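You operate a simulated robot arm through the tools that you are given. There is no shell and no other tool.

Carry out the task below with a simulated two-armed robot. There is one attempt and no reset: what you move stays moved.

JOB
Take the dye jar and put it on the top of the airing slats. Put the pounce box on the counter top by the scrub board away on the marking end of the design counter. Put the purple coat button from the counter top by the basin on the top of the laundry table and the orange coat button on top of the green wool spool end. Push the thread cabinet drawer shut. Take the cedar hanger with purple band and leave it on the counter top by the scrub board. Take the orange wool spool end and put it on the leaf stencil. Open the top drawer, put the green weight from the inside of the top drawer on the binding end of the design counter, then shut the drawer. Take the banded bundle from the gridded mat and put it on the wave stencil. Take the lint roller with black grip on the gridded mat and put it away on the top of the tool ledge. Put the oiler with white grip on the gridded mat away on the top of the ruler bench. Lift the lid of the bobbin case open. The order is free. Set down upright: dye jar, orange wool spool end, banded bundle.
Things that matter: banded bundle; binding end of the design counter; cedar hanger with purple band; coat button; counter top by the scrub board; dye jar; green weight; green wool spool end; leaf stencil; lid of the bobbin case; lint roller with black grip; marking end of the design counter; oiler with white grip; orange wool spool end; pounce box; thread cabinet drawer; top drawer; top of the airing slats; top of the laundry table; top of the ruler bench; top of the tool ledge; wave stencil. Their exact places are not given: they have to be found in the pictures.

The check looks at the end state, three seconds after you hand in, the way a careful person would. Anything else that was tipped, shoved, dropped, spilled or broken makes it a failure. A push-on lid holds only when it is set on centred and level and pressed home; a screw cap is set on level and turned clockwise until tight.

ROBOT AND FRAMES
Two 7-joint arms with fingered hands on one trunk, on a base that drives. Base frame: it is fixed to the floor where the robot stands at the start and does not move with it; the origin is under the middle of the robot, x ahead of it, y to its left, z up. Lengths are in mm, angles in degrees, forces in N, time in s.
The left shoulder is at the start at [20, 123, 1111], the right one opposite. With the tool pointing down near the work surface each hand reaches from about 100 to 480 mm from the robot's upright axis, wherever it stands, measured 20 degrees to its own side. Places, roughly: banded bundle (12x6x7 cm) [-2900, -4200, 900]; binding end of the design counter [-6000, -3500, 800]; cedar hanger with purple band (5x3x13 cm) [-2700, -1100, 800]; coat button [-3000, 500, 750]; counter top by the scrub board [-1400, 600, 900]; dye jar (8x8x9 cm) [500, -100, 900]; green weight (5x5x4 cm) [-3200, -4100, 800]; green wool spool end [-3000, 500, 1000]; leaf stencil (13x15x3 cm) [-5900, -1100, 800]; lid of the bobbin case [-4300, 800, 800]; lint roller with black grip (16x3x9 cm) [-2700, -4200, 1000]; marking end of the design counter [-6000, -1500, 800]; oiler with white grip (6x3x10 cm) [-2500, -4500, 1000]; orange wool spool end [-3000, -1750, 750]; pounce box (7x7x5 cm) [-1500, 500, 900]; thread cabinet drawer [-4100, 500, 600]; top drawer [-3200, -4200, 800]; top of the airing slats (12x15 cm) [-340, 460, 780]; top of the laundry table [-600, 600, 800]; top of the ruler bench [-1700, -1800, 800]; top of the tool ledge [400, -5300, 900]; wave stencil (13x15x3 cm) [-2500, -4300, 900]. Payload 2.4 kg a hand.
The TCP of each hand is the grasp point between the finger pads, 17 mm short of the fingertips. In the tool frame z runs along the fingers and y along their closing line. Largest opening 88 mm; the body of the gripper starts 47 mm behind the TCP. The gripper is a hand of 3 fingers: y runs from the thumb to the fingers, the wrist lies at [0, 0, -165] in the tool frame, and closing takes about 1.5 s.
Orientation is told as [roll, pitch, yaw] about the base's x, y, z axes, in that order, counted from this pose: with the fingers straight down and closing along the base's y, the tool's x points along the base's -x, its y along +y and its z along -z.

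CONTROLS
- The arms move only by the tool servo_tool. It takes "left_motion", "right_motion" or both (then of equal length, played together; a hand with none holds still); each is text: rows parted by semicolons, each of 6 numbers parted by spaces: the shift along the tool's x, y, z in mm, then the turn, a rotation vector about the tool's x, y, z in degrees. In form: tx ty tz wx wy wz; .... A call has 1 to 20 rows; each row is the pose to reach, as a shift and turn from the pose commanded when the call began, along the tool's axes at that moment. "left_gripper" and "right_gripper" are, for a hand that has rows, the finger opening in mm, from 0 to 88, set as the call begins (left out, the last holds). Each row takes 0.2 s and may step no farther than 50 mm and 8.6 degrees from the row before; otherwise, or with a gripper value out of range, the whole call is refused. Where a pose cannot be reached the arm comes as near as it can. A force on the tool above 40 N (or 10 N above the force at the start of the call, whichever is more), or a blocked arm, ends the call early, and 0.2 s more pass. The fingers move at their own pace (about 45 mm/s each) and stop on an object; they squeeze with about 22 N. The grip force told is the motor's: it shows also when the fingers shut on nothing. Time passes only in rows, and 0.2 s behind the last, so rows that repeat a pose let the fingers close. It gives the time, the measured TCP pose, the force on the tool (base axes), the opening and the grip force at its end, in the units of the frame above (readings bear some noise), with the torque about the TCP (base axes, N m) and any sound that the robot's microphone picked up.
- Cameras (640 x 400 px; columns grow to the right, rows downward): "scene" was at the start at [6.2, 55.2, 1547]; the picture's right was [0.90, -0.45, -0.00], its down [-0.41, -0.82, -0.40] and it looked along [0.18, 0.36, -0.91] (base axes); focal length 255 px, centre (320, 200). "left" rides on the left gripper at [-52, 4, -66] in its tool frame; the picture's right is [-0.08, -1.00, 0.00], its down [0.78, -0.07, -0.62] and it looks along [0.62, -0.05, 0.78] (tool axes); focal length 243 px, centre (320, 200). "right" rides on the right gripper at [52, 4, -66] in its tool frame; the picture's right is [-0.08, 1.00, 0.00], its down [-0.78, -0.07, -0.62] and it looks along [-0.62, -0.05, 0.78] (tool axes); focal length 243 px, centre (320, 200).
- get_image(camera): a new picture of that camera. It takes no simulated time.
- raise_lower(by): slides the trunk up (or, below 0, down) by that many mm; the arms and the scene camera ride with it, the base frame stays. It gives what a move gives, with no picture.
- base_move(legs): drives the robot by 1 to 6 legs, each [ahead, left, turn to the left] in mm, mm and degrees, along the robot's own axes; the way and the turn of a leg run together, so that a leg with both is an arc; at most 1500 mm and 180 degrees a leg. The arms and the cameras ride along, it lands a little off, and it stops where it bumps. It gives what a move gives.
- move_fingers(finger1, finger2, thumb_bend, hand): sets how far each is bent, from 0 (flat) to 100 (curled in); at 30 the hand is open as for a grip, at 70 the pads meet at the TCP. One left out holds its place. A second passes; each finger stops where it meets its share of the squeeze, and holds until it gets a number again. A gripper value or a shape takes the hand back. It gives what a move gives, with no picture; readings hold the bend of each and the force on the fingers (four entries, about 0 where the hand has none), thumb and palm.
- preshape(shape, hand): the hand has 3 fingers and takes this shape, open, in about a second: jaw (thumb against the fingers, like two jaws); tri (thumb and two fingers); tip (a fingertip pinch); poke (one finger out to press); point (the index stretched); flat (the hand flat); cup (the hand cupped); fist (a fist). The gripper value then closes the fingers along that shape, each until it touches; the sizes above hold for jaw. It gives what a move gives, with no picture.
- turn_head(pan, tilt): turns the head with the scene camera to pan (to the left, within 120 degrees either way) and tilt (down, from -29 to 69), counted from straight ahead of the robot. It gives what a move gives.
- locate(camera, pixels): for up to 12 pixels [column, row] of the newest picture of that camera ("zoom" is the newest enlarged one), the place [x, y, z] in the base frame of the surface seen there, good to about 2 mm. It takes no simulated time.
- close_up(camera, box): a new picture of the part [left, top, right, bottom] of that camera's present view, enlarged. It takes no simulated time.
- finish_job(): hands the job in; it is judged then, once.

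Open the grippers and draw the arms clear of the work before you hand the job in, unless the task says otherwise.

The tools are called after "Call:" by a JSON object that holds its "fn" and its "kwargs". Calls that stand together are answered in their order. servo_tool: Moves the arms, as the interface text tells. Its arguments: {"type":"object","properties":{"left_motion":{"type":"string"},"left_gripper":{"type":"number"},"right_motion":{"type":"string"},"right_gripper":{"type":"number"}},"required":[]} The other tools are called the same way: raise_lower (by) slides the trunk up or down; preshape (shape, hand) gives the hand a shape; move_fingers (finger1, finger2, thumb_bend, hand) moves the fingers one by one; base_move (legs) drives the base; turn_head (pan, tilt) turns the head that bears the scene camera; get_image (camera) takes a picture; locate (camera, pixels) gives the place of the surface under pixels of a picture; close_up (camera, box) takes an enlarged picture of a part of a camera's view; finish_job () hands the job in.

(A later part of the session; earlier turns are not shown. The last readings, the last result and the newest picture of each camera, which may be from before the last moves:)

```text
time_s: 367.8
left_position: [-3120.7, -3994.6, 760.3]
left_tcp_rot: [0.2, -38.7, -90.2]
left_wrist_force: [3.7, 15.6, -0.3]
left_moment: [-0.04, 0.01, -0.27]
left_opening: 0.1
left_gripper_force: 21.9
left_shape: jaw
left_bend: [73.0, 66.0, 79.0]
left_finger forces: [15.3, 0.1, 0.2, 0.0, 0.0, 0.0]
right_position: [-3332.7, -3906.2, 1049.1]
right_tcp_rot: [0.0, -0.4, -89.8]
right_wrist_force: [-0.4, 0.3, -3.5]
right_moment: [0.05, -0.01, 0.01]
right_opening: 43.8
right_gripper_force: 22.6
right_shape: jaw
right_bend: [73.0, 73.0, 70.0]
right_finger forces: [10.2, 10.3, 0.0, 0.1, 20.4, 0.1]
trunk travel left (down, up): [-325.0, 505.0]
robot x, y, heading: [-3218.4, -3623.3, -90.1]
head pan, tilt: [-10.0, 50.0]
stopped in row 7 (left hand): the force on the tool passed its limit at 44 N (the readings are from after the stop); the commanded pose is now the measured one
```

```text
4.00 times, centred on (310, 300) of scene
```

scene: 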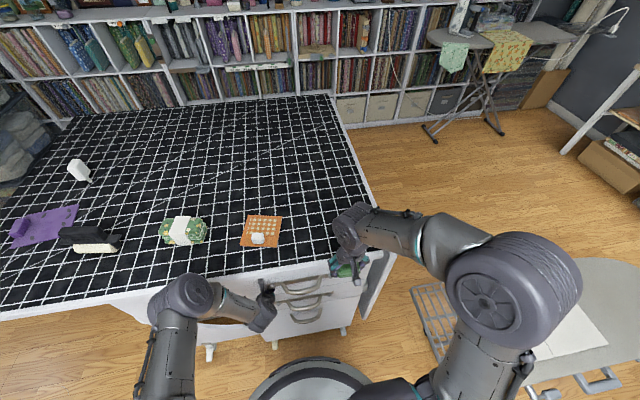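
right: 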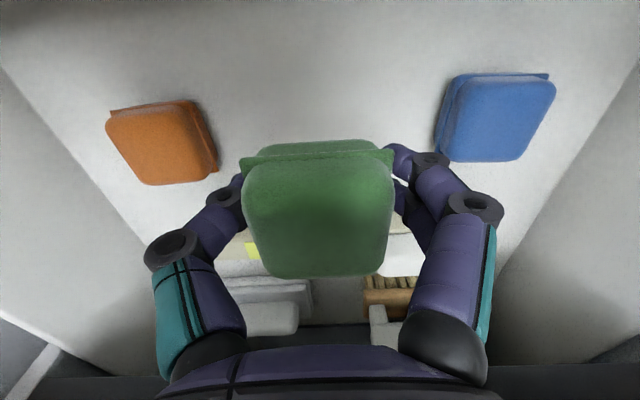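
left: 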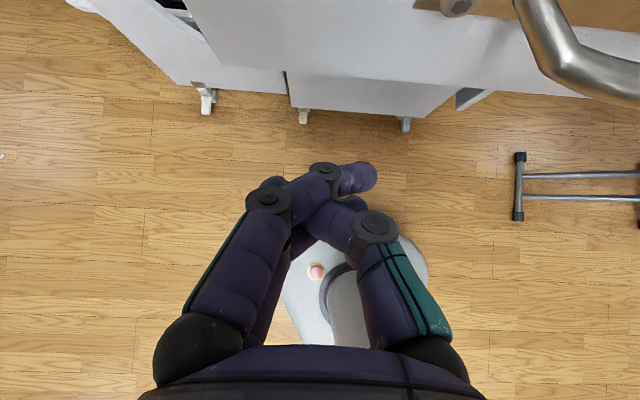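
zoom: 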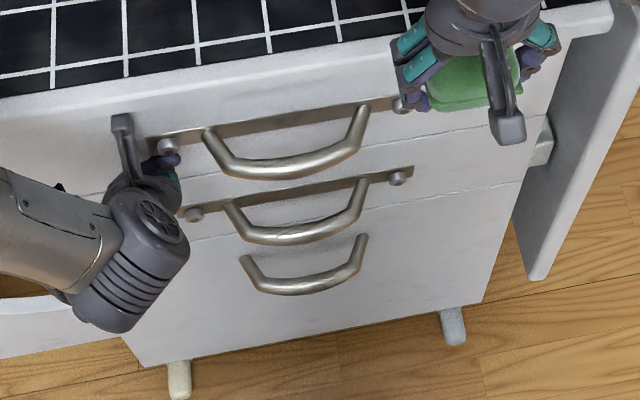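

The top drawer is flush with the others. I withdraw the left hand, straighten it and raise it; then drive to the design counter's binding end.

Call:
{"fn": "servo_tool", "kwargs": {"left_motion": "23 0 -19.3 0 0 0; 46 0 -38.6 0 0 0; 76 0 -64 0 0 0; 100 0 -84 0 0 0; 100 0 -84 0 0 0"}}

Call:
{"fn": "base_move", "kwargs": {"legs": [[-300, 0, 0]]}}

Call:
{"fn": "servo_tool", "kwargs": {"left_motion": "0 0 0 0 8 0; 0 0 -30 0 16 0; 0 0 -60 0 24 0; 0 0 -90 0 32 0; 0 0 -120 0 39 0; 0 0 -160 0 39 0; 0 0 -200 0 39 0; 0 0 -240 0 39 0; 0 0 -260 0 39 0", "left_gripper": 88}}

```text
time_s: 369.0
left_position: [-3119.2, -3865.7, 763.8]
left_tcp_rot: [0.1, -39.0, -90.2]
left_wrist_force: [0.4, 0.6, -0.4]
left_moment: [0.01, 0.0, -0.03]
left_opening: 0.0
left_gripper_force: 22.0
left_shape: jaw
left_bend: [67.0, 66.0, 79.0]
left_finger forces: [0.0, 0.1, 0.0, 0.0, 0.0, 0.0]
right_position: [-3334.0, -3907.3, 1047.7]
right_tcp_rot: [-0.1, -0.3, -89.7]
right_wrist_force: [0.4, 0.1, -2.1]
right_moment: [0.0, -0.01, 0.0]
right_opening: 44.0
right_gripper_force: 22.2
right_shape: jaw
right_bend: [73.0, 73.0, 70.0]
right_finger forces: [10.2, 10.2, 0.0, 0.0, 20.5, 0.0]
trunk travel left (down, up): [-325.0, 505.0]
robot x, y, heading: [-3219.8, -3623.3, -90.2]
head pan, tilt: [-10.0, 50.0]
```

```text
time_s: 371.0
left_position: [-3119.0, -3566.1, 764.6]
left_tcp_rot: [0.1, -39.1, -90.4]
left_wrist_force: [0.1, 0.9, 0.1]
left_moment: [0.0, 0.01, -0.02]
left_opening: 0.0
left_gripper_force: 22.1
left_shape: jaw
left_bend: [67.0, 66.0, 79.0]
left_finger forces: [0.0, 0.0, 0.1, 0.1, 0.0, 0.0]
right_position: [-3334.1, -3605.0, 1047.3]
right_tcp_rot: [-0.2, -0.5, -89.9]
right_wrist_force: [0.1, 0.1, -2.2]
right_moment: [0.06, 0.0, -0.02]
right_opening: 43.9
right_gripper_force: 21.9
right_shape: jaw
right_bend: [73.0, 73.0, 70.0]
right_finger forces: [10.2, 10.1, 0.0, 0.0, 20.4, 0.0]
trunk travel left (down, up): [-325.0, 505.0]
robot x, y, heading: [-3217.7, -3324.6, -90.5]
head pan, tilt: [-10.0, 50.0]
```

```text
time_s: 373.1
left_position: [-3156.8, -3473.2, 954.7]
left_tcp_rot: [8.3, 0.1, -82.0]
left_wrist_force: [-0.5, -0.6, -0.2]
left_moment: [0.0, -0.01, -0.02]
left_opening: 87.9
left_gripper_force: 0.1
left_shape: jaw
left_bend: [30.0, 30.0, 30.0]
left_finger forces: [0.0, 0.0, 0.0, 0.0, 0.1, 0.0]
left hand out of reach, approached as far as the arm can: row 6, 7, 8, 9
right_position: [-3333.5, -3606.9, 1047.5]
right_tcp_rot: [-0.1, -0.3, -90.0]
right_wrist_force: [0.5, -0.3, -1.6]
right_moment: [0.0, 0.01, 0.0]
right_opening: 44.0
right_gripper_force: 21.6
right_shape: jaw
right_bend: [73.0, 73.0, 70.0]
right_finger forces: [10.2, 10.3, 0.0, 0.0, 20.4, 0.0]
trunk travel left (down, up): [-325.0, 505.0]
robot x, y, heading: [-3216.1, -3324.3, -90.1]
head pan, tilt: [-10.0, 50.0]
stopped in row 9 (left hand): the arm was blocked; the commanded pose is now the measured one
```

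The left hand ended too close to the body and slightly turned. I bring it forward, outward and level again.

Call:
{"fn": "servo_tool", "kwargs": {"left_motion": "-35 15 0 0 0 0; -70 30 -20 0 -2 2; -100 45 -40 0 -4 4; -130 60 -60 0 -6 6; -140 70 -80 0 -8 8; -140 70 -100 0 -8 8; -140 70 -100 0 -8 8"}}

Call:
{"fn": "get_image", "kwargs": {"camera": "scene"}}

```text
time_s: 374.7
left_position: [-3083.4, -3602.6, 1063.0]
left_tcp_rot: [8.8, -6.4, -91.4]
left_wrist_force: [-0.5, -0.3, -0.1]
left_moment: [0.0, 0.01, -0.01]
left_opening: 88.1
left_gripper_force: 0.0
left_shape: jaw
left_bend: [30.0, 30.0, 30.0]
left_finger forces: [0.1, 0.1, 0.0, 0.0, 0.0, 0.0]
right_position: [-3332.4, -3607.0, 1049.3]
right_tcp_rot: [0.0, -0.3, -89.8]
right_wrist_force: [0.6, 0.0, -2.7]
right_moment: [0.0, -0.01, 0.04]
right_opening: 44.0
right_gripper_force: 22.5
right_shape: jaw
right_bend: [73.0, 73.0, 70.0]
right_finger forces: [10.1, 10.2, 0.0, 0.0, 20.4, 0.1]
trunk travel left (down, up): [-325.0, 505.0]
robot x, y, heading: [-3215.4, -3322.0, -90.2]
head pan, tilt: [-10.0, 50.0]
```

```text
taken
```

scene: 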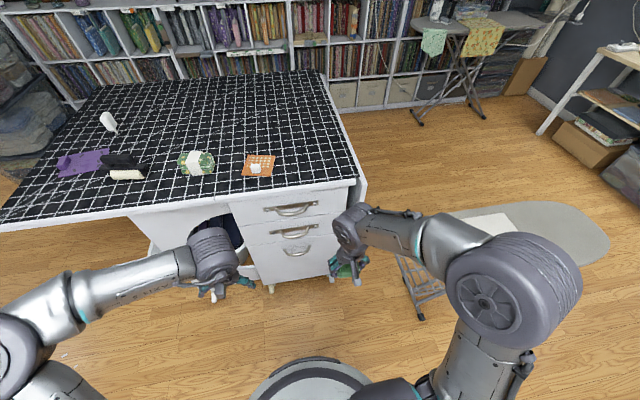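

The tilt reading shows I corrected about the wrong axis; I level it with wx=+8.8, wy=+6.4.

Call:
{"fn": "servo_tool", "kwargs": {"left_motion": "0 10 0 4.4 3.2 -0.7; 0 20 0 8.8 6.4 -1.4; 0 20 0 8.8 6.4 -1.4"}}

Call:
{"fn": "turn_head", "kwargs": {"pan": -85, "tilt": 25}}

Call:
{"fn": "get_image", "kwargs": {"camera": "scene"}}

```text
time_s: 375.5
left_position: [-3063.8, -3603.8, 1065.4]
left_tcp_rot: [-0.1, -0.1, -89.5]
left_wrist_force: [-0.2, 0.0, -0.5]
left_moment: [0.0, 0.0, -0.02]
left_opening: 88.0
left_gripper_force: 0.0
left_shape: jaw
left_bend: [30.0, 30.0, 30.0]
left_finger forces: [0.1, 0.0, 0.0, 0.1, 0.0, 0.0]
right_position: [-3334.4, -3606.9, 1048.5]
right_tcp_rot: [0.0, -0.4, -89.9]
right_wrist_force: [0.0, -0.4, -2.5]
right_moment: [0.04, 0.01, 0.02]
right_opening: 43.7
right_gripper_force: 21.2
right_shape: jaw
right_bend: [73.0, 73.0, 70.0]
right_finger forces: [10.2, 10.2, 0.0, 0.0, 20.4, 0.0]
trunk travel left (down, up): [-325.0, 505.0]
robot x, y, heading: [-3221.6, -3323.4, -90.3]
head pan, tilt: [-10.0, 50.0]
```

```text
time_s: 377.0
left_position: [-3062.4, -3603.6, 1065.1]
left_tcp_rot: [-0.1, -0.1, -89.5]
left_wrist_force: [-0.3, 0.1, 0.1]
left_moment: [-0.03, -0.03, 0.02]
left_opening: 87.9
left_gripper_force: 0.0
left_shape: jaw
left_bend: [30.0, 30.0, 30.0]
left_finger forces: [0.1, 0.0, 0.1, 0.0, 0.0, 0.0]
right_position: [-3333.8, -3605.9, 1046.4]
right_tcp_rot: [0.0, -0.4, -89.9]
right_wrist_force: [0.9, 0.2, -2.2]
right_moment: [0.02, 0.01, 0.03]
right_opening: 44.1
right_gripper_force: 22.3
right_shape: jaw
right_bend: [73.0, 73.0, 70.0]
right_finger forces: [10.2, 10.3, 0.0, 0.1, 20.4, 0.0]
trunk travel left (down, up): [-325.0, 505.0]
robot x, y, heading: [-3216.2, -3321.0, -90.2]
head pan, tilt: [-85.0, 25.0]
```

```text
taken
```

scene: 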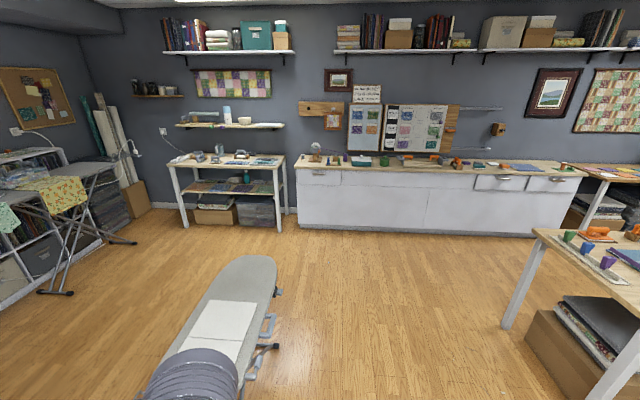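

I see the design counter with its binding end (left) and the ironing board in between. I locate the board tip and the counter's south end.

Call:
{"fn": "locate", "kwargs": {"camera": "scene", "pixels": [[250, 262], [278, 275], [278, 320], [300, 215], [320, 168], [345, 168], [370, 170], [285, 205], [505, 325], [400, 290]]}}

Call:
{"fn": "close_up", "kwargs": {"camera": "scene", "box": [280, 130, 480, 240]}}

```text
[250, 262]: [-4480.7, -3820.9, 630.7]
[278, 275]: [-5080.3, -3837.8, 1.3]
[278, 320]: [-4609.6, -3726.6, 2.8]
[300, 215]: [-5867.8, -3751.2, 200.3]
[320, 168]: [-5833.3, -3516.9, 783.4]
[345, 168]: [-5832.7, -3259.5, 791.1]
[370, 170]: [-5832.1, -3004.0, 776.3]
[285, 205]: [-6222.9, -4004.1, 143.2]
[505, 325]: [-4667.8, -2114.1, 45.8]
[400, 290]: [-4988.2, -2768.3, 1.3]
```

```text
3.20 times, centred on (380, 185) of scene
```

zoom: 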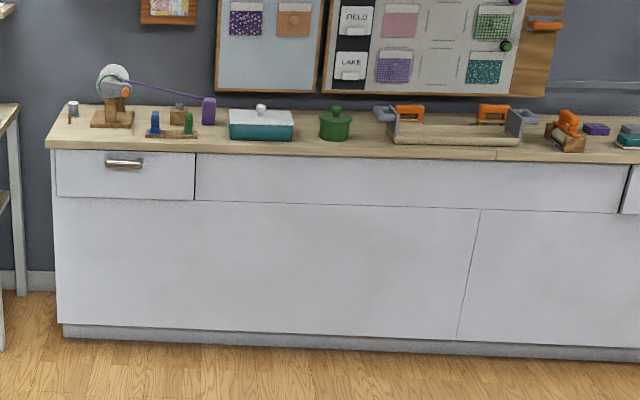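

I drive over: back to y≈−2870, face −x, go to x≈−5400, and slide to y≈−3450.

Call:
{"fn": "base_move", "kwargs": {"legs": [[-450, 0, 0], [0, 0, -90], [1100, 0, 0], [1090, 0, 0], [0, 560, 0]]}}

Call:
{"fn": "turn_head", "kwargs": {"pan": 0, "tilt": 40}}

Call:
{"fn": "get_image", "kwargs": {"camera": "scene"}}

```text
time_s: 396.8
left_position: [-5698.2, -3576.1, 1065.2]
left_tcp_rot: [0.0, -0.1, -179.1]
left_wrist_force: [0.2, -0.6, -0.5]
left_moment: [0.02, -0.01, -0.02]
left_opening: 88.1
left_gripper_force: 0.0
left_shape: jaw
left_bend: [30.0, 30.0, 30.0]
left_finger forces: [0.1, 0.0, 0.1, 0.0, 0.0, 0.1]
right_position: [-5701.3, -3306.5, 1047.4]
right_tcp_rot: [0.0, -0.5, -179.5]
right_wrist_force: [-0.1, 0.3, -2.7]
right_moment: [0.03, -0.03, 0.01]
right_opening: 43.9
right_gripper_force: 21.7
right_shape: jaw
right_bend: [73.0, 73.0, 70.0]
right_finger forces: [10.2, 10.1, 0.0, 0.1, 20.3, 0.0]
trunk travel left (down, up): [-325.0, 505.0]
robot x, y, heading: [-5415.6, -3421.9, -179.8]
head pan, tilt: [-85.0, 25.0]
```

```text
time_s: 398.3
left_position: [-5697.7, -3576.1, 1065.4]
left_tcp_rot: [-0.1, -0.2, -179.2]
left_wrist_force: [-0.3, -0.3, -0.1]
left_moment: [0.02, -0.02, 0.03]
left_opening: 88.1
left_gripper_force: 0.0
left_shape: jaw
left_bend: [30.0, 30.0, 30.0]
left_finger forces: [0.0, 0.0, 0.0, 0.0, 0.0, 0.0]
right_position: [-5702.2, -3305.3, 1047.8]
right_tcp_rot: [-0.1, -0.4, -179.5]
right_wrist_force: [0.0, 0.2, -2.7]
right_moment: [0.0, -0.03, -0.01]
right_opening: 43.9
right_gripper_force: 21.8
right_shape: jaw
right_bend: [73.0, 73.0, 70.0]
right_finger forces: [10.2, 10.1, 0.0, 0.0, 20.3, 0.1]
trunk travel left (down, up): [-325.0, 505.0]
robot x, y, heading: [-5416.8, -3417.9, -179.9]
head pan, tilt: [0.0, 40.0]
```

```text
taken
```

scene: 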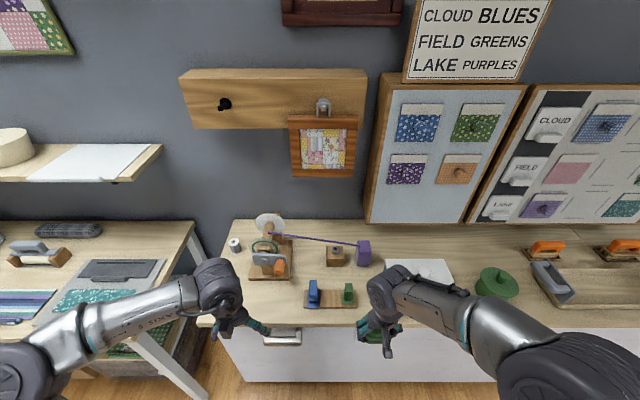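

I look for a free spot on the binding end near [-6000, -3500].

Call:
{"fn": "close_up", "kwargs": {"camera": "scene", "box": [190, 200, 480, 350]}}

Call:
{"fn": "locate", "kwargs": {"camera": "scene", "pixels": [[370, 285], [285, 308], [240, 290], [285, 285], [305, 305], [354, 305], [330, 260], [362, 262], [395, 310], [350, 320], [375, 270]]}}

```text
2.21 times, centred on (335, 275) of scene
```

zoom: 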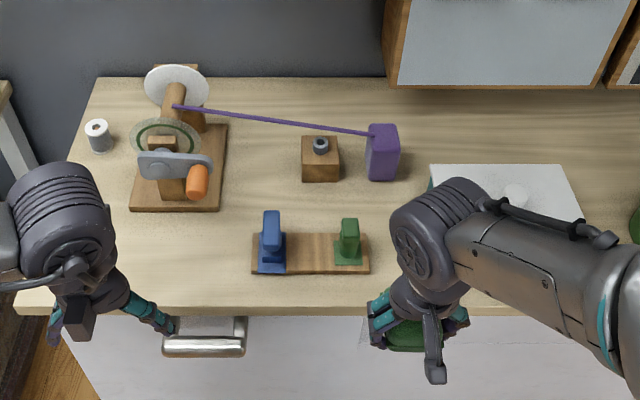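

```text
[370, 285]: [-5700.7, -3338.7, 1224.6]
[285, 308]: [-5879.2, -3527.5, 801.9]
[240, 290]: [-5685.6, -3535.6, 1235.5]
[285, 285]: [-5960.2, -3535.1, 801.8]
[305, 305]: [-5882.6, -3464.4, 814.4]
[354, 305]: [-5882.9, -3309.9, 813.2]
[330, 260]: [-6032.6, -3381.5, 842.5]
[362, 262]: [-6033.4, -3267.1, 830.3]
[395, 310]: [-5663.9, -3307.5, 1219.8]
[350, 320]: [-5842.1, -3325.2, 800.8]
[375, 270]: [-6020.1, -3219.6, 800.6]
```

There is a free area left of the small blue/green tool, around [-5905, -3545]. I check the neighbouring table's leg before moving.

Call:
{"fn": "locate", "kwargs": {"camera": "scene", "pixels": [[195, 385], [175, 355], [205, 395], [150, 335], [225, 375]]}}

Call:
{"fn": "base_move", "kwargs": {"legs": [[0, 175, 0]]}}

Call:
{"fn": "get_image", "kwargs": {"camera": "scene"}}

```text
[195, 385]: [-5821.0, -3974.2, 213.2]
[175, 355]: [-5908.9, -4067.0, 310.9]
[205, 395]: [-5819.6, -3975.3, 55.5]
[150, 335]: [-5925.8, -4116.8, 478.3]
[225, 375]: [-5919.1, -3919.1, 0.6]
```

```text
time_s: 399.8
left_position: [-5697.4, -3749.1, 1066.0]
left_tcp_rot: [0.0, -0.1, -179.0]
left_wrist_force: [0.3, -0.6, -0.3]
left_moment: [0.01, 0.02, -0.02]
left_opening: 87.8
left_gripper_force: 0.0
left_shape: jaw
left_bend: [30.0, 30.0, 30.0]
left_finger forces: [0.0, 0.0, 0.0, 0.0, 0.1, 0.0]
right_position: [-5701.3, -3479.4, 1047.9]
right_tcp_rot: [-0.1, -0.5, -179.5]
right_wrist_force: [-0.3, -0.7, -2.6]
right_moment: [-0.01, -0.06, 0.02]
right_opening: 43.8
right_gripper_force: 22.5
right_shape: jaw
right_bend: [73.0, 73.0, 70.0]
right_finger forces: [10.3, 10.3, 0.0, 0.0, 20.3, 0.1]
trunk travel left (down, up): [-325.0, 505.0]
robot x, y, heading: [-5416.8, -3590.7, -180.0]
head pan, tilt: [0.0, 40.0]
```

```text
taken
```

scene: 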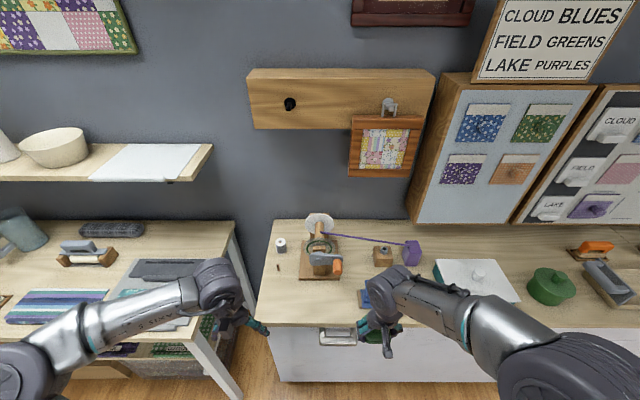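

I drive 50 mm closer and bring the weight above the spot, then check with the hand camera.

Call:
{"fn": "base_move", "kwargs": {"legs": [[50, 0, 0]]}}

Call:
{"fn": "servo_tool", "kwargs": {"right_motion": "-35 15 0 0 0 0; -70 30 0 0 0 0; -110 48 0 0 0 0; -152 66 0 0 0 0; -152 66 45 0 0 0; -152 66 90 0 0 0; -152 66 135 0 0 0; -152 66 170 0 0 0; -152 66 190 0 0 0; -152 66 190 0 0 0"}}

Call:
{"fn": "get_image", "kwargs": {"camera": "right"}}

Call:
{"fn": "close_up", "kwargs": {"camera": "scene", "box": [230, 210, 450, 350]}}

```text
time_s: 400.7
left_position: [-5749.7, -3747.7, 1065.4]
left_tcp_rot: [-0.1, 0.0, -179.1]
left_wrist_force: [0.4, -0.1, -0.3]
left_moment: [-0.05, -0.03, 0.01]
left_opening: 88.2
left_gripper_force: 0.0
left_shape: jaw
left_bend: [30.0, 30.0, 30.0]
left_finger forces: [0.0, 0.1, 0.0, 0.1, 0.0, 0.0]
right_position: [-5753.2, -3478.5, 1048.2]
right_tcp_rot: [-0.1, -0.3, -179.4]
right_wrist_force: [-0.4, -1.0, -2.9]
right_moment: [0.0, -0.04, -0.02]
right_opening: 44.0
right_gripper_force: 21.9
right_shape: jaw
right_bend: [73.0, 73.0, 70.0]
right_finger forces: [10.2, 10.2, 0.0, 0.0, 20.4, 0.0]
trunk travel left (down, up): [-325.0, 505.0]
robot x, y, heading: [-5465.9, -3591.5, -179.8]
head pan, tilt: [0.0, 40.0]
```

```text
time_s: 402.9
left_position: [-5746.3, -3748.3, 1066.6]
left_tcp_rot: [-0.1, -0.2, -179.0]
left_wrist_force: [0.3, -0.5, -0.9]
left_moment: [0.0, -0.02, -0.02]
left_opening: 88.0
left_gripper_force: 0.0
left_shape: jaw
left_bend: [30.0, 30.0, 30.0]
left_finger forces: [0.1, 0.0, 0.0, 0.0, 0.0, 0.1]
right_position: [-5904.2, -3544.8, 857.7]
right_tcp_rot: [-0.2, -0.4, -179.4]
right_wrist_force: [4.1, 0.3, -2.6]
right_moment: [-0.03, 0.05, 0.13]
right_opening: 43.9
right_gripper_force: 22.5
right_shape: jaw
right_bend: [73.0, 73.0, 70.0]
right_finger forces: [10.3, 14.3, 0.0, 0.0, 21.0, 0.0]
trunk travel left (down, up): [-325.0, 505.0]
robot x, y, heading: [-5468.1, -3589.4, -179.8]
head pan, tilt: [0.0, 40.0]
```

```text
taken
```

right: 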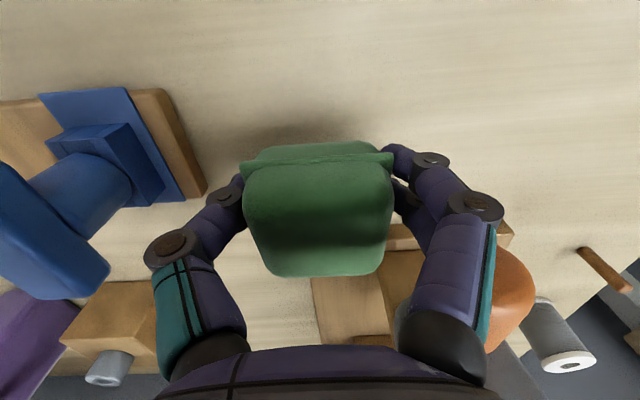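

```text
2.86 times, centred on (340, 280) of scene
```

zoom: 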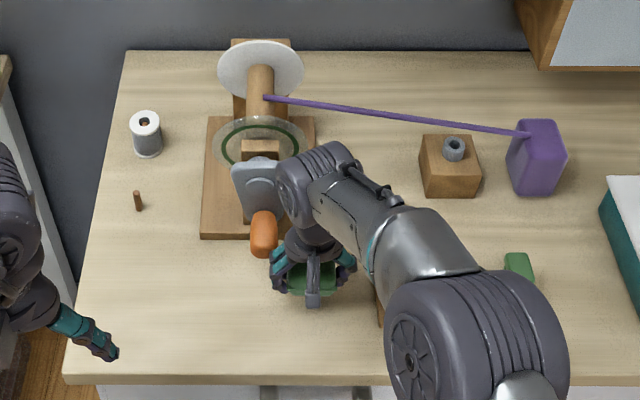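

The finger force rose: the hand lightly touches the orange crank of the winder. I back off 25 mm in +x and 8 mm sideways right away.

Call:
{"fn": "servo_tool", "kwargs": {"right_motion": "10 -3 -10 0 0 0; 25 -8 -10 0 0 0; 25 -8 -10 0 0 0"}}

Call:
{"fn": "get_image", "kwargs": {"camera": "right"}}

Call:
{"fn": "close_up", "kwargs": {"camera": "scene", "box": [230, 210, 450, 350]}}

```text
time_s: 403.7
left_position: [-5747.5, -3749.2, 1065.8]
left_tcp_rot: [-0.1, 0.1, -179.0]
left_wrist_force: [0.1, 0.3, -0.4]
left_moment: [0.01, -0.01, 0.03]
left_opening: 88.1
left_gripper_force: 0.1
left_shape: jaw
left_bend: [30.0, 30.0, 30.0]
left_finger forces: [0.1, 0.1, 0.0, 0.1, 0.0, 0.0]
right_position: [-5880.7, -3536.6, 869.1]
right_tcp_rot: [-0.1, -0.4, -179.4]
right_wrist_force: [0.7, -0.2, -2.6]
right_moment: [-0.02, -0.04, -0.02]
right_opening: 44.0
right_gripper_force: 22.1
right_shape: jaw
right_bend: [73.0, 73.0, 70.0]
right_finger forces: [10.4, 10.6, 0.0, 0.0, 21.0, 0.1]
trunk travel left (down, up): [-325.0, 505.0]
robot x, y, heading: [-5467.5, -3594.6, -179.9]
head pan, tilt: [0.0, 40.0]
```

```text
taken
```

right: 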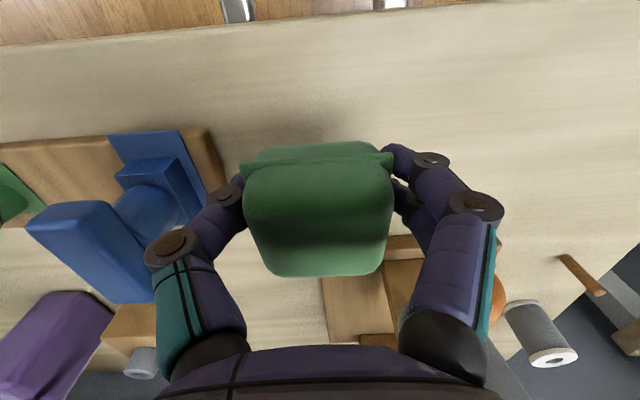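

```text
2.86 times, centred on (340, 280) of scene
```

zoom: 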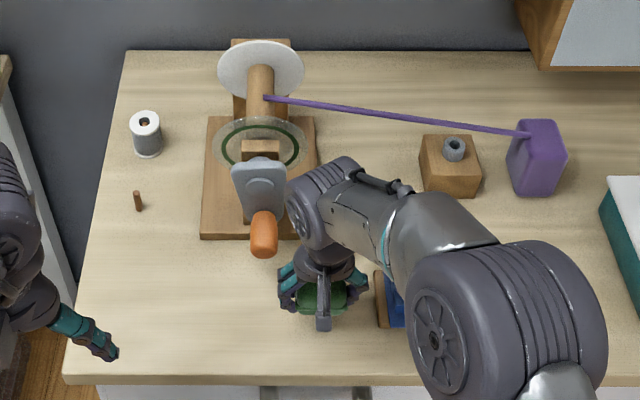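

The crank knob has been nudged (I will look at that after). I first set the weight down here, at about [-5880, -3545].

Call:
{"fn": "servo_tool", "kwargs": {"right_motion": "3 6 15 0 0 0; 3 6 30 0 0 0; 3 6 40 0 0 0; 3 6 43 0 0 0; 3 6 43 0 0 0"}}

Call:
{"fn": "servo_tool", "kwargs": {"right_motion": "0 0 0.8 0 0 0; 0 0 1.6 0 0 0; 0 0 1.6 0 0 0"}}

```text
time_s: 404.9
left_position: [-5747.5, -3749.9, 1065.7]
left_tcp_rot: [-0.1, -0.1, -179.1]
left_wrist_force: [1.0, 0.1, -0.5]
left_moment: [0.02, 0.0, 0.03]
left_opening: 88.0
left_gripper_force: 0.0
left_shape: jaw
left_bend: [30.0, 30.0, 30.0]
left_finger forces: [0.0, 0.0, 0.0, 0.0, 0.0, 0.0]
right_position: [-5876.8, -3542.5, 826.1]
right_tcp_rot: [-0.2, -0.6, -179.4]
right_wrist_force: [0.5, 0.0, -3.1]
right_moment: [-0.01, -0.04, -0.02]
right_opening: 43.9
right_gripper_force: 22.0
right_shape: jaw
right_bend: [73.0, 73.0, 70.0]
right_finger forces: [10.3, 10.6, 0.0, 0.0, 20.9, 0.1]
trunk travel left (down, up): [-325.0, 505.0]
robot x, y, heading: [-5465.6, -3590.5, -179.8]
head pan, tilt: [0.0, 40.0]
```

```text
time_s: 405.7
left_position: [-5746.0, -3748.8, 1065.5]
left_tcp_rot: [-0.1, -0.1, -179.0]
left_wrist_force: [-0.4, -0.3, 0.9]
left_moment: [-0.02, 0.0, 0.0]
left_opening: 88.0
left_gripper_force: 0.1
left_shape: jaw
left_bend: [30.0, 30.0, 30.0]
left_finger forces: [0.0, 0.1, 0.0, 0.0, 0.1, 0.0]
right_position: [-5876.7, -3544.2, 824.8]
right_tcp_rot: [-0.1, -0.3, -179.4]
right_wrist_force: [0.0, 1.1, -1.2]
right_moment: [-0.02, 0.01, 0.0]
right_opening: 43.6
right_gripper_force: 22.0
right_shape: jaw
right_bend: [73.0, 73.0, 70.0]
right_finger forces: [10.2, 10.5, 0.0, 0.0, 21.1, 0.0]
trunk travel left (down, up): [-325.0, 505.0]
robot x, y, heading: [-5467.3, -3592.4, -179.9]
head pan, tilt: [0.0, 40.0]
```

Almost down; 1.5 mm more, then release and rise.

Call:
{"fn": "servo_tool", "kwargs": {"right_motion": "0 0 0.8 0 0 0; 0 0 1.5 0 0 0; 0 0 1.5 0 0 0"}}

Call:
{"fn": "servo_tool", "kwargs": {"right_motion": "0 0 0 0 0 0; 0 0 0 0 0 0; 0 0 0 0 0 0; 0 0 0 0 0 0; 0 0 -10 0 0 0; 10 0 -40 0 0 0; 40 0 -80 0 0 0; 80 0 -120 0 0 0; 120 0 -160 0 0 0; 150 0 -200 0 0 0; 150 0 -200 0 0 0", "right_gripper": 64}}

Call:
{"fn": "get_image", "kwargs": {"camera": "scene"}}

Call:
{"fn": "close_up", "kwargs": {"camera": "scene", "box": [270, 200, 370, 310]}}

```text
time_s: 406.5
left_position: [-5747.2, -3750.0, 1067.0]
left_tcp_rot: [0.0, -0.1, -179.0]
left_wrist_force: [-0.6, -0.7, 0.2]
left_moment: [0.01, -0.02, -0.02]
left_opening: 87.9
left_gripper_force: 0.0
left_shape: jaw
left_bend: [30.0, 30.0, 30.0]
left_finger forces: [0.1, 0.0, 0.1, 0.0, 0.1, 0.0]
right_position: [-5876.2, -3544.2, 823.3]
right_tcp_rot: [0.0, -0.4, -179.4]
right_wrist_force: [1.4, 0.2, 0.8]
right_moment: [-0.02, 0.05, 0.0]
right_opening: 43.7
right_gripper_force: 22.3
right_shape: jaw
right_bend: [73.0, 73.0, 70.0]
right_finger forces: [10.3, 10.7, 0.0, 0.0, 21.0, 0.1]
trunk travel left (down, up): [-325.0, 505.0]
robot x, y, heading: [-5470.4, -3593.1, -179.7]
head pan, tilt: [0.0, 40.0]
```

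```text
refused: row 8 steps farther than a row can; nothing moved
```

```text
taken
```

scene: 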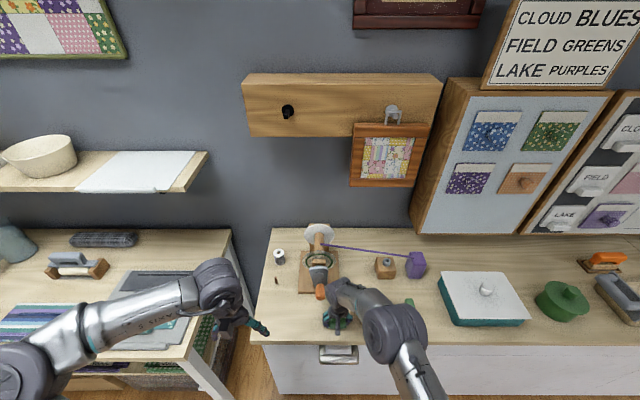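

```text
3.64 times, centred on (320, 255) of scene
```

zoom: 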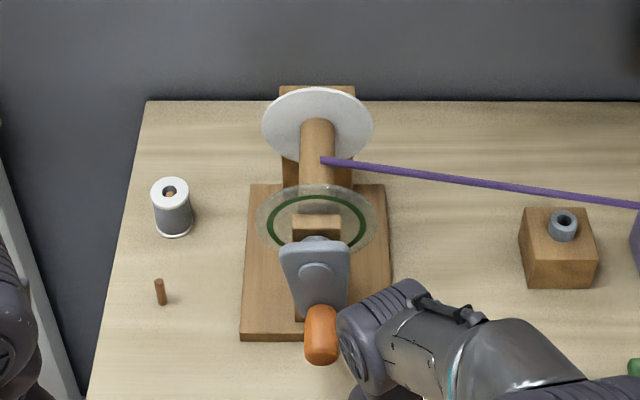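

I repeat the release with shorter steps.

Call:
{"fn": "servo_tool", "kwargs": {"right_motion": "0 0 0 0 0 0; 0 0 0 0 0 0; 0 0 0 0 0 0; 0 0 0 0 0 0; 0 0 -10 0 0 0; 5 0 -40 0 0 0; 30 0 -75 0 0 0; 60 0 -110 0 0 0; 90 0 -145 0 0 0; 120 0 -180 0 0 0; 150 -20 -210 0 0 0; 150 -60 -210 0 0 0; 150 -100 -210 0 0 0", "right_gripper": 62}}

Call:
{"fn": "get_image", "kwargs": {"camera": "scene"}}

Call:
{"fn": "close_up", "kwargs": {"camera": "scene", "box": [260, 210, 400, 340]}}

```text
time_s: 409.3
left_position: [-5747.5, -3749.0, 1065.4]
left_tcp_rot: [-0.1, -0.2, -179.0]
left_wrist_force: [-0.1, -0.1, -0.8]
left_moment: [-0.02, 0.01, 0.04]
left_opening: 87.8
left_gripper_force: 0.1
left_shape: jaw
left_bend: [30.0, 30.0, 30.0]
left_finger forces: [0.0, 0.0, 0.1, 0.0, 0.0, 0.0]
right_position: [-5726.8, -3441.2, 1029.7]
right_tcp_rot: [0.0, -0.4, -179.3]
right_wrist_force: [0.2, -0.1, 0.1]
right_moment: [-0.02, 0.01, 0.0]
right_opening: 61.8
right_gripper_force: 0.1
right_shape: jaw
right_bend: [67.0, 67.0, 63.0]
right_finger forces: [0.1, 0.0, 0.0, 0.1, 0.0, 0.1]
trunk travel left (down, up): [-325.0, 505.0]
robot x, y, heading: [-5468.8, -3590.6, -179.8]
head pan, tilt: [0.0, 40.0]
```

```text
taken
```

scene: 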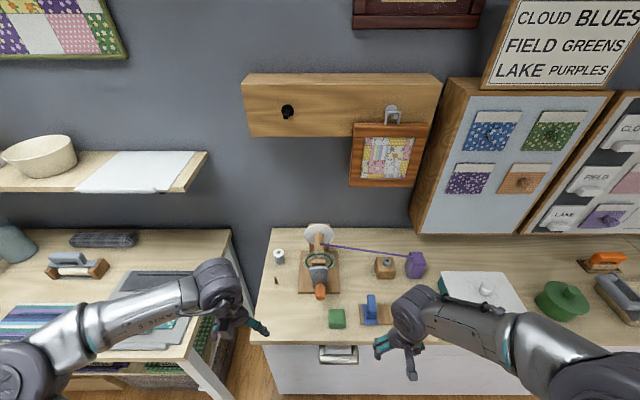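

```text
3.08 times, centred on (330, 275) of scene
```

zoom: 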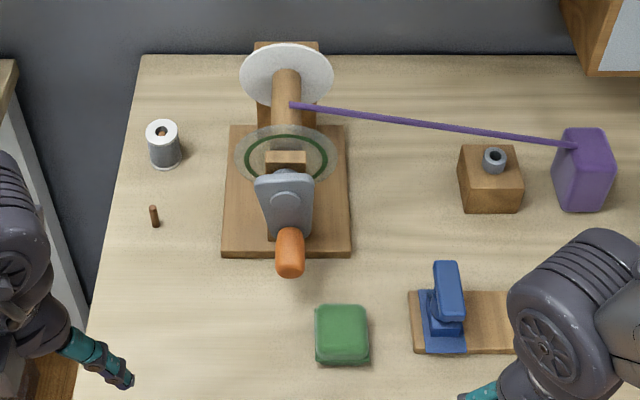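

The green weight is down at the binding end. The winder's crank has swung from pointing sideways to pointing down; I measure it so I can swing it back.

Call:
{"fn": "locate", "kwargs": {"camera": "scene", "pixels": [[320, 293], [320, 288], [320, 297], [316, 292], [324, 292], [320, 274], [314, 268], [327, 268], [320, 266], [316, 282], [324, 282], [337, 318]]}}

Call:
{"fn": "close_up", "kwargs": {"camera": "scene", "box": [295, 225, 345, 305]}}

```text
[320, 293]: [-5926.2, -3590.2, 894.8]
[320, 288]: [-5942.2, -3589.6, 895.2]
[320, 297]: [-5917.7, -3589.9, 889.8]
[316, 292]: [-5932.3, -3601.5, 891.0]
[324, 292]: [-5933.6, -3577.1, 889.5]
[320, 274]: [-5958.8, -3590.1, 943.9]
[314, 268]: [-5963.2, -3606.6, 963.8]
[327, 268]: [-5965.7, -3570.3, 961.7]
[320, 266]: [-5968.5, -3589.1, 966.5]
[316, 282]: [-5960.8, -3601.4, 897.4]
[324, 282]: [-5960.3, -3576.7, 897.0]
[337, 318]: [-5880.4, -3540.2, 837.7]
```

```text
5.00 times, centred on (320, 265) of scene
```

zoom: 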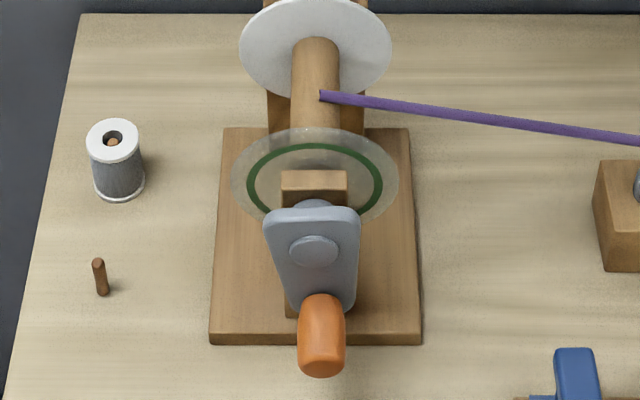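

The crank's hub is at [-5960, -3590, 944]; the knob now hangs at z≈885 instead of standing level at about y≈−3540. It can be restored by gripping the knob and swinging it up a quarter turn. I shift the base a bit for reach.

Call:
{"fn": "base_move", "kwargs": {"legs": [[0, 70, 0]]}}

Call:
{"fn": "servo_tool", "kwargs": {"right_motion": "-40 20 0 0 0 0; -80 40 0 0 0 0; -120 60 0 0 0 0; -160 75 0 0 0 0; -196 78 0 0 0 0; -196 78 0 0 0 0"}}

Call:
{"fn": "get_image", "kwargs": {"camera": "right"}}

```text
time_s: 410.4
left_position: [-5746.2, -3820.1, 1065.1]
left_tcp_rot: [-0.3, -0.1, -179.2]
left_wrist_force: [0.8, 0.0, -1.0]
left_moment: [0.0, 0.0, 0.02]
left_opening: 88.2
left_gripper_force: 0.2
left_shape: jaw
left_bend: [30.0, 30.0, 30.0]
left_finger forces: [0.0, 0.0, 0.0, 0.0, 0.1, 0.0]
right_position: [-5726.0, -3511.5, 1031.6]
right_tcp_rot: [-0.2, -0.4, -179.4]
right_wrist_force: [-0.1, -0.2, 0.0]
right_moment: [0.02, 0.03, 0.0]
right_opening: 62.1
right_gripper_force: 0.0
right_shape: jaw
right_bend: [67.0, 67.0, 63.0]
right_finger forces: [0.0, 0.0, 0.0, 0.0, 0.0, 0.0]
trunk travel left (down, up): [-325.0, 505.0]
robot x, y, heading: [-5465.0, -3658.6, -179.8]
head pan, tilt: [0.0, 40.0]
```

```text
time_s: 411.8
left_position: [-5746.7, -3817.1, 1065.6]
left_tcp_rot: [-0.2, -0.1, -179.1]
left_wrist_force: [0.4, 0.0, 0.0]
left_moment: [-0.02, 0.01, 0.0]
left_opening: 87.7
left_gripper_force: 0.0
left_shape: jaw
left_bend: [30.0, 30.0, 30.0]
left_finger forces: [0.0, 0.0, 0.0, 0.1, 0.0, 0.1]
right_position: [-5920.0, -3590.9, 1033.3]
right_tcp_rot: [-0.1, -0.1, -179.5]
right_wrist_force: [0.0, 0.4, 0.1]
right_moment: [0.02, 0.0, -0.02]
right_opening: 62.0
right_gripper_force: 0.1
right_shape: jaw
right_bend: [67.0, 67.0, 63.0]
right_finger forces: [0.1, 0.0, 0.0, 0.1, 0.0, 0.0]
trunk travel left (down, up): [-325.0, 505.0]
robot x, y, heading: [-5466.9, -3660.2, -179.6]
head pan, tilt: [0.0, 40.0]
```

```text
taken
```

right: 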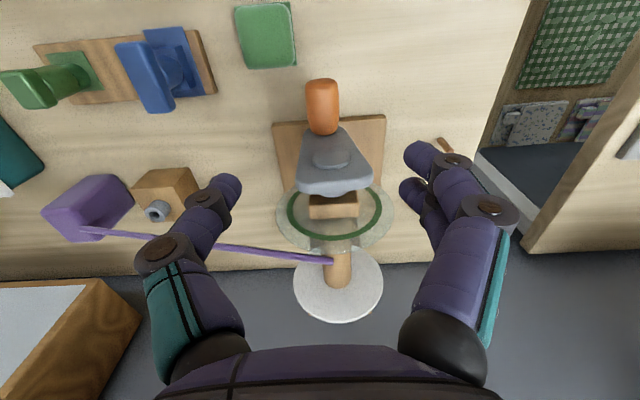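

The knob lies just forward of the hand axis. I descend around it to z≈888.

Call:
{"fn": "servo_tool", "kwargs": {"right_motion": "-4 0 40 0 0 0; -4 0 80 0 0 0; -4 0 115 0 0 0; -4 0 135 0 0 0; -4 0 145 0 0 0; -4 0 145 0 0 0"}}

Call:
{"fn": "get_image", "kwargs": {"camera": "right"}}

```text
time_s: 413.1
left_position: [-5746.7, -3816.9, 1067.0]
left_tcp_rot: [0.0, -0.1, -179.1]
left_wrist_force: [0.2, -0.7, -0.4]
left_moment: [0.0, 0.0, 0.0]
left_opening: 88.1
left_gripper_force: 0.1
left_shape: jaw
left_bend: [30.0, 30.0, 30.0]
left_finger forces: [0.0, 0.1, 0.1, 0.0, 0.0, 0.1]
right_position: [-5925.9, -3590.3, 887.9]
right_tcp_rot: [-0.1, -0.4, -179.5]
right_wrist_force: [0.2, 0.3, 0.3]
right_moment: [0.0, -0.01, -0.02]
right_opening: 62.0
right_gripper_force: 0.0
right_shape: jaw
right_bend: [67.0, 67.0, 63.0]
right_finger forces: [0.0, 0.0, 0.0, 0.1, 0.1, 0.0]
trunk travel left (down, up): [-325.0, 505.0]
robot x, y, heading: [-5466.7, -3663.7, -179.8]
head pan, tilt: [0.0, 40.0]
```

```text
taken
```

right: 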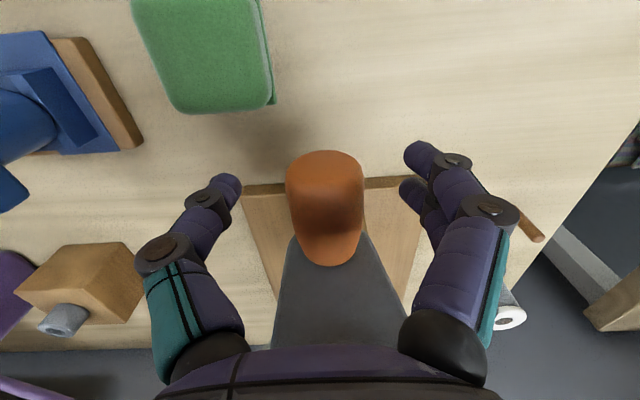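

The knob sits between the fingers. From the earlier picture I work out it stood level at about y≈−3536. I close on it and swing it up a quarter turn about the hub.

Call:
{"fn": "servo_tool", "kwargs": {"right_motion": "0 0 0 0 0 0; 0 0 0 0 0 0; 0 0 0 0 0 0; 0 0 0 0 0 0; 0 0 0 0 0 0", "right_gripper": 15}}

Call:
{"fn": "servo_tool", "kwargs": {"right_motion": "0 -14.5 -1.9 0 0 0; 0 -28 -7.5 0 0 0; 0 -39.6 -16.4 0 0 0; 0 -39.6 -16.4 0 0 0"}}

Call:
{"fn": "get_image", "kwargs": {"camera": "right"}}

```text
time_s: 414.4
left_position: [-5747.3, -3818.0, 1065.4]
left_tcp_rot: [0.0, -0.1, -179.1]
left_wrist_force: [-0.9, 0.3, -0.7]
left_moment: [0.01, 0.01, -0.01]
left_opening: 88.2
left_gripper_force: 0.0
left_shape: jaw
left_bend: [30.0, 30.0, 30.0]
left_finger forces: [0.0, 0.1, 0.1, 0.0, 0.0, 0.0]
right_position: [-5927.1, -3591.5, 887.7]
right_tcp_rot: [-0.2, -0.2, -179.4]
right_wrist_force: [1.3, -0.4, -9.3]
right_moment: [0.05, 0.0, -0.01]
right_opening: 18.5
right_gripper_force: 22.1
right_shape: jaw
right_bend: [73.0, 73.0, 70.0]
right_finger forces: [10.5, 10.3, 0.1, 0.0, 19.8, 0.0]
trunk travel left (down, up): [-325.0, 505.0]
robot x, y, heading: [-5465.8, -3659.8, -180.2]
head pan, tilt: [0.0, 40.0]
```

```text
time_s: 415.4
left_position: [-5746.5, -3817.9, 1065.0]
left_tcp_rot: [-0.2, -0.2, -179.0]
left_wrist_force: [-1.3, 0.3, 0.7]
left_moment: [0.0, 0.0, 0.0]
left_opening: 87.8
left_gripper_force: 0.1
left_shape: jaw
left_bend: [30.0, 30.0, 30.0]
left_finger forces: [0.1, 0.0, 0.0, 0.1, 0.1, 0.0]
right_position: [-5927.0, -3552.1, 903.8]
right_tcp_rot: [-0.1, -0.5, -179.5]
right_wrist_force: [5.5, -4.4, 4.2]
right_moment: [-0.02, -0.05, 0.03]
right_opening: 19.8
right_gripper_force: 21.9
right_shape: jaw
right_bend: [73.0, 73.0, 73.0]
right_finger forces: [12.4, 12.4, 0.0, 0.0, 17.8, 0.0]
trunk travel left (down, up): [-325.0, 505.0]
robot x, y, heading: [-5466.9, -3658.5, -180.0]
head pan, tilt: [0.0, 40.0]
```

```text
taken
```

right: 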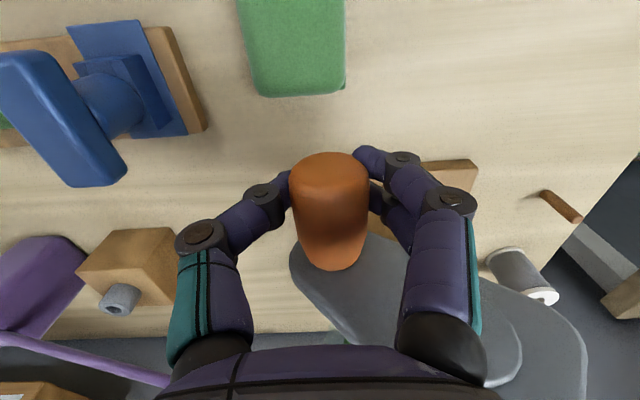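

It swings along. I continue to level.

Call:
{"fn": "servo_tool", "kwargs": {"right_motion": "0 -8.9 -11.6 0 0 0; 0 -14.5 -25.1 0 0 0; 0 -16.4 -37.6 0 0 0; 0 -16.4 -37.6 0 0 0"}}

Call:
{"fn": "get_image", "kwargs": {"camera": "scene"}}

Call:
{"fn": "get_image", "kwargs": {"camera": "right"}}

```text
time_s: 416.4
left_position: [-5747.7, -3818.6, 1064.9]
left_tcp_rot: [-0.2, -0.1, -179.0]
left_wrist_force: [-0.5, -0.7, -0.6]
left_moment: [0.0, 0.01, 0.01]
left_opening: 87.8
left_gripper_force: 0.0
left_shape: jaw
left_bend: [30.0, 30.0, 30.0]
left_finger forces: [0.0, 0.0, 0.0, 0.1, 0.0, 0.1]
right_position: [-5926.3, -3534.8, 941.8]
right_tcp_rot: [-0.2, -0.3, -179.6]
right_wrist_force: [-0.3, -9.2, -1.8]
right_moment: [-0.04, -0.01, -0.01]
right_opening: 19.4
right_gripper_force: 22.3
right_shape: jaw
right_bend: [71.0, 71.0, 74.0]
right_finger forces: [13.8, 13.8, 0.0, 0.1, 16.8, 0.0]
trunk travel left (down, up): [-325.0, 505.0]
robot x, y, heading: [-5468.1, -3662.8, -180.0]
head pan, tilt: [0.0, 40.0]
```

```text
taken
```

scene: 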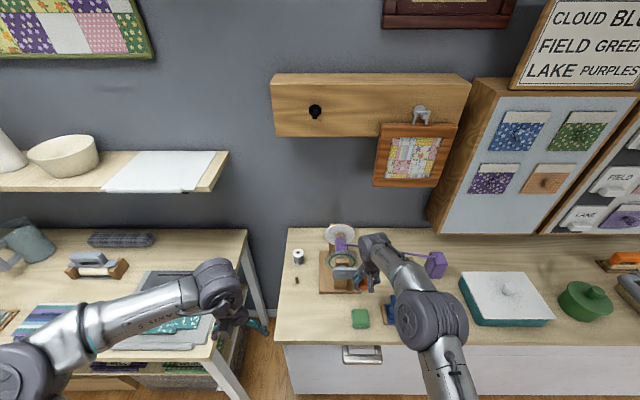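

```text
taken
```

right: 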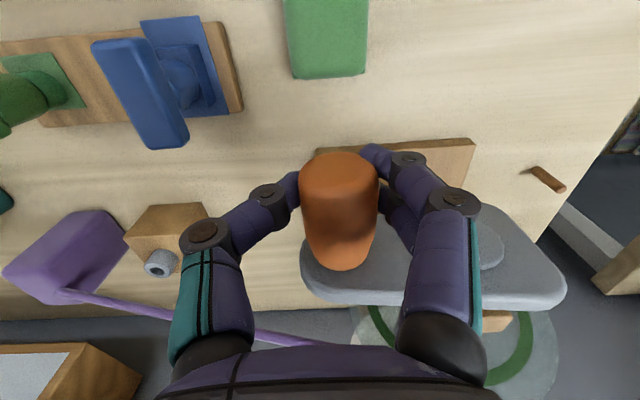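

The lever is level again. I open and lift the hand straight up, then check that the crank stays.

Call:
{"fn": "servo_tool", "kwargs": {"right_motion": "0 1 0 0 0 0; 0 1 0 0 0 0; 0 1 0 0 0 0; 0 1 0 0 0 0; 0 1 -10 0 0 0; 0 1 -45 0 0 0; 0 1 -90 0 0 0; 40 0 -105 0 0 0; 85 0 -105 0 0 0; 130 0 -105 0 0 0; 175 0 -105 0 0 0", "right_gripper": 60}}

Call:
{"fn": "get_image", "kwargs": {"camera": "scene"}}

Call:
{"fn": "close_up", "kwargs": {"camera": "scene", "box": [280, 210, 420, 340]}}

```text
time_s: 418.8
left_position: [-5746.9, -3817.8, 1065.9]
left_tcp_rot: [-0.1, -0.2, -179.0]
left_wrist_force: [0.2, 0.4, 0.1]
left_moment: [-0.01, 0.03, 0.01]
left_opening: 88.0
left_gripper_force: 0.2
left_shape: jaw
left_bend: [30.0, 30.0, 30.0]
left_finger forces: [0.0, 0.0, 0.0, 0.0, 0.1, 0.0]
right_position: [-5748.9, -3533.1, 1046.3]
right_tcp_rot: [0.0, -0.5, -179.5]
right_wrist_force: [0.5, 0.3, 0.8]
right_moment: [0.03, 0.0, -0.01]
right_opening: 59.8
right_gripper_force: 0.0
right_shape: jaw
right_bend: [69.0, 69.0, 65.0]
right_finger forces: [0.0, 0.0, 0.0, 0.1, 0.0, 0.0]
trunk travel left (down, up): [-325.0, 505.0]
robot x, y, heading: [-5467.3, -3657.4, -179.7]
head pan, tilt: [0.0, 40.0]
```

```text
taken
```

scene: 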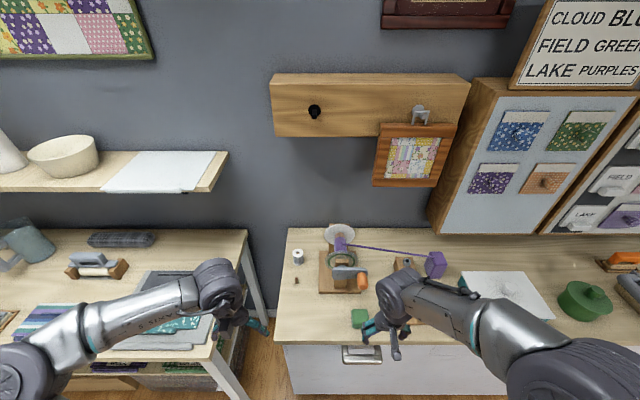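

```text
3.08 times, centred on (350, 275) of scene
```

zoom: 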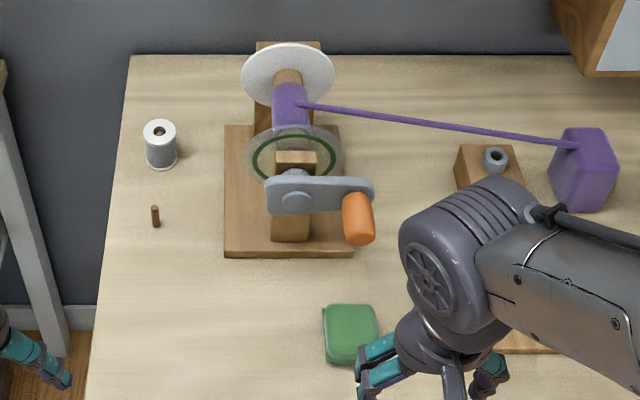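

The crank is level again, but the winder now shows purple thread on its spindle, and the lever looks ~10° higher than in my first picture. I grip the knob again and bring it down a little to match the original more exactly.

Call:
{"fn": "locate", "kwargs": {"camera": "scene", "pixels": [[362, 281], [362, 277], [366, 279], [343, 275], [338, 272], [344, 246], [362, 285]]}}

Call:
{"fn": "close_up", "kwargs": {"camera": "scene", "box": [320, 220, 380, 300]}}

```text
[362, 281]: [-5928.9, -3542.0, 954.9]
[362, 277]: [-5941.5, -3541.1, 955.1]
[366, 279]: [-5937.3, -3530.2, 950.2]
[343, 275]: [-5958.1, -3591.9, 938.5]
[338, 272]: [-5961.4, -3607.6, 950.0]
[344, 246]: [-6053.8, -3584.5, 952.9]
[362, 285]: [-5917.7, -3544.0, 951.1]
```

```text
5.00 times, centred on (350, 260) of scene
```

zoom: 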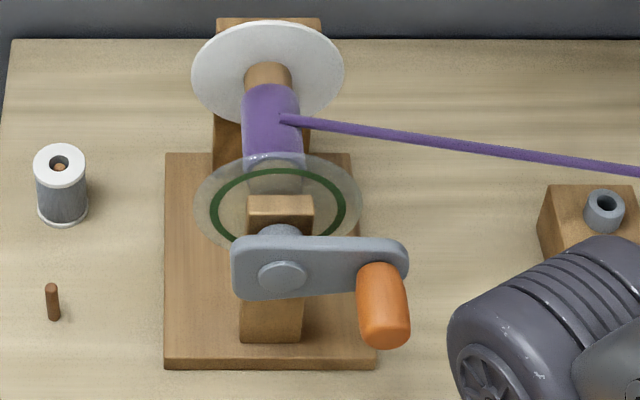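

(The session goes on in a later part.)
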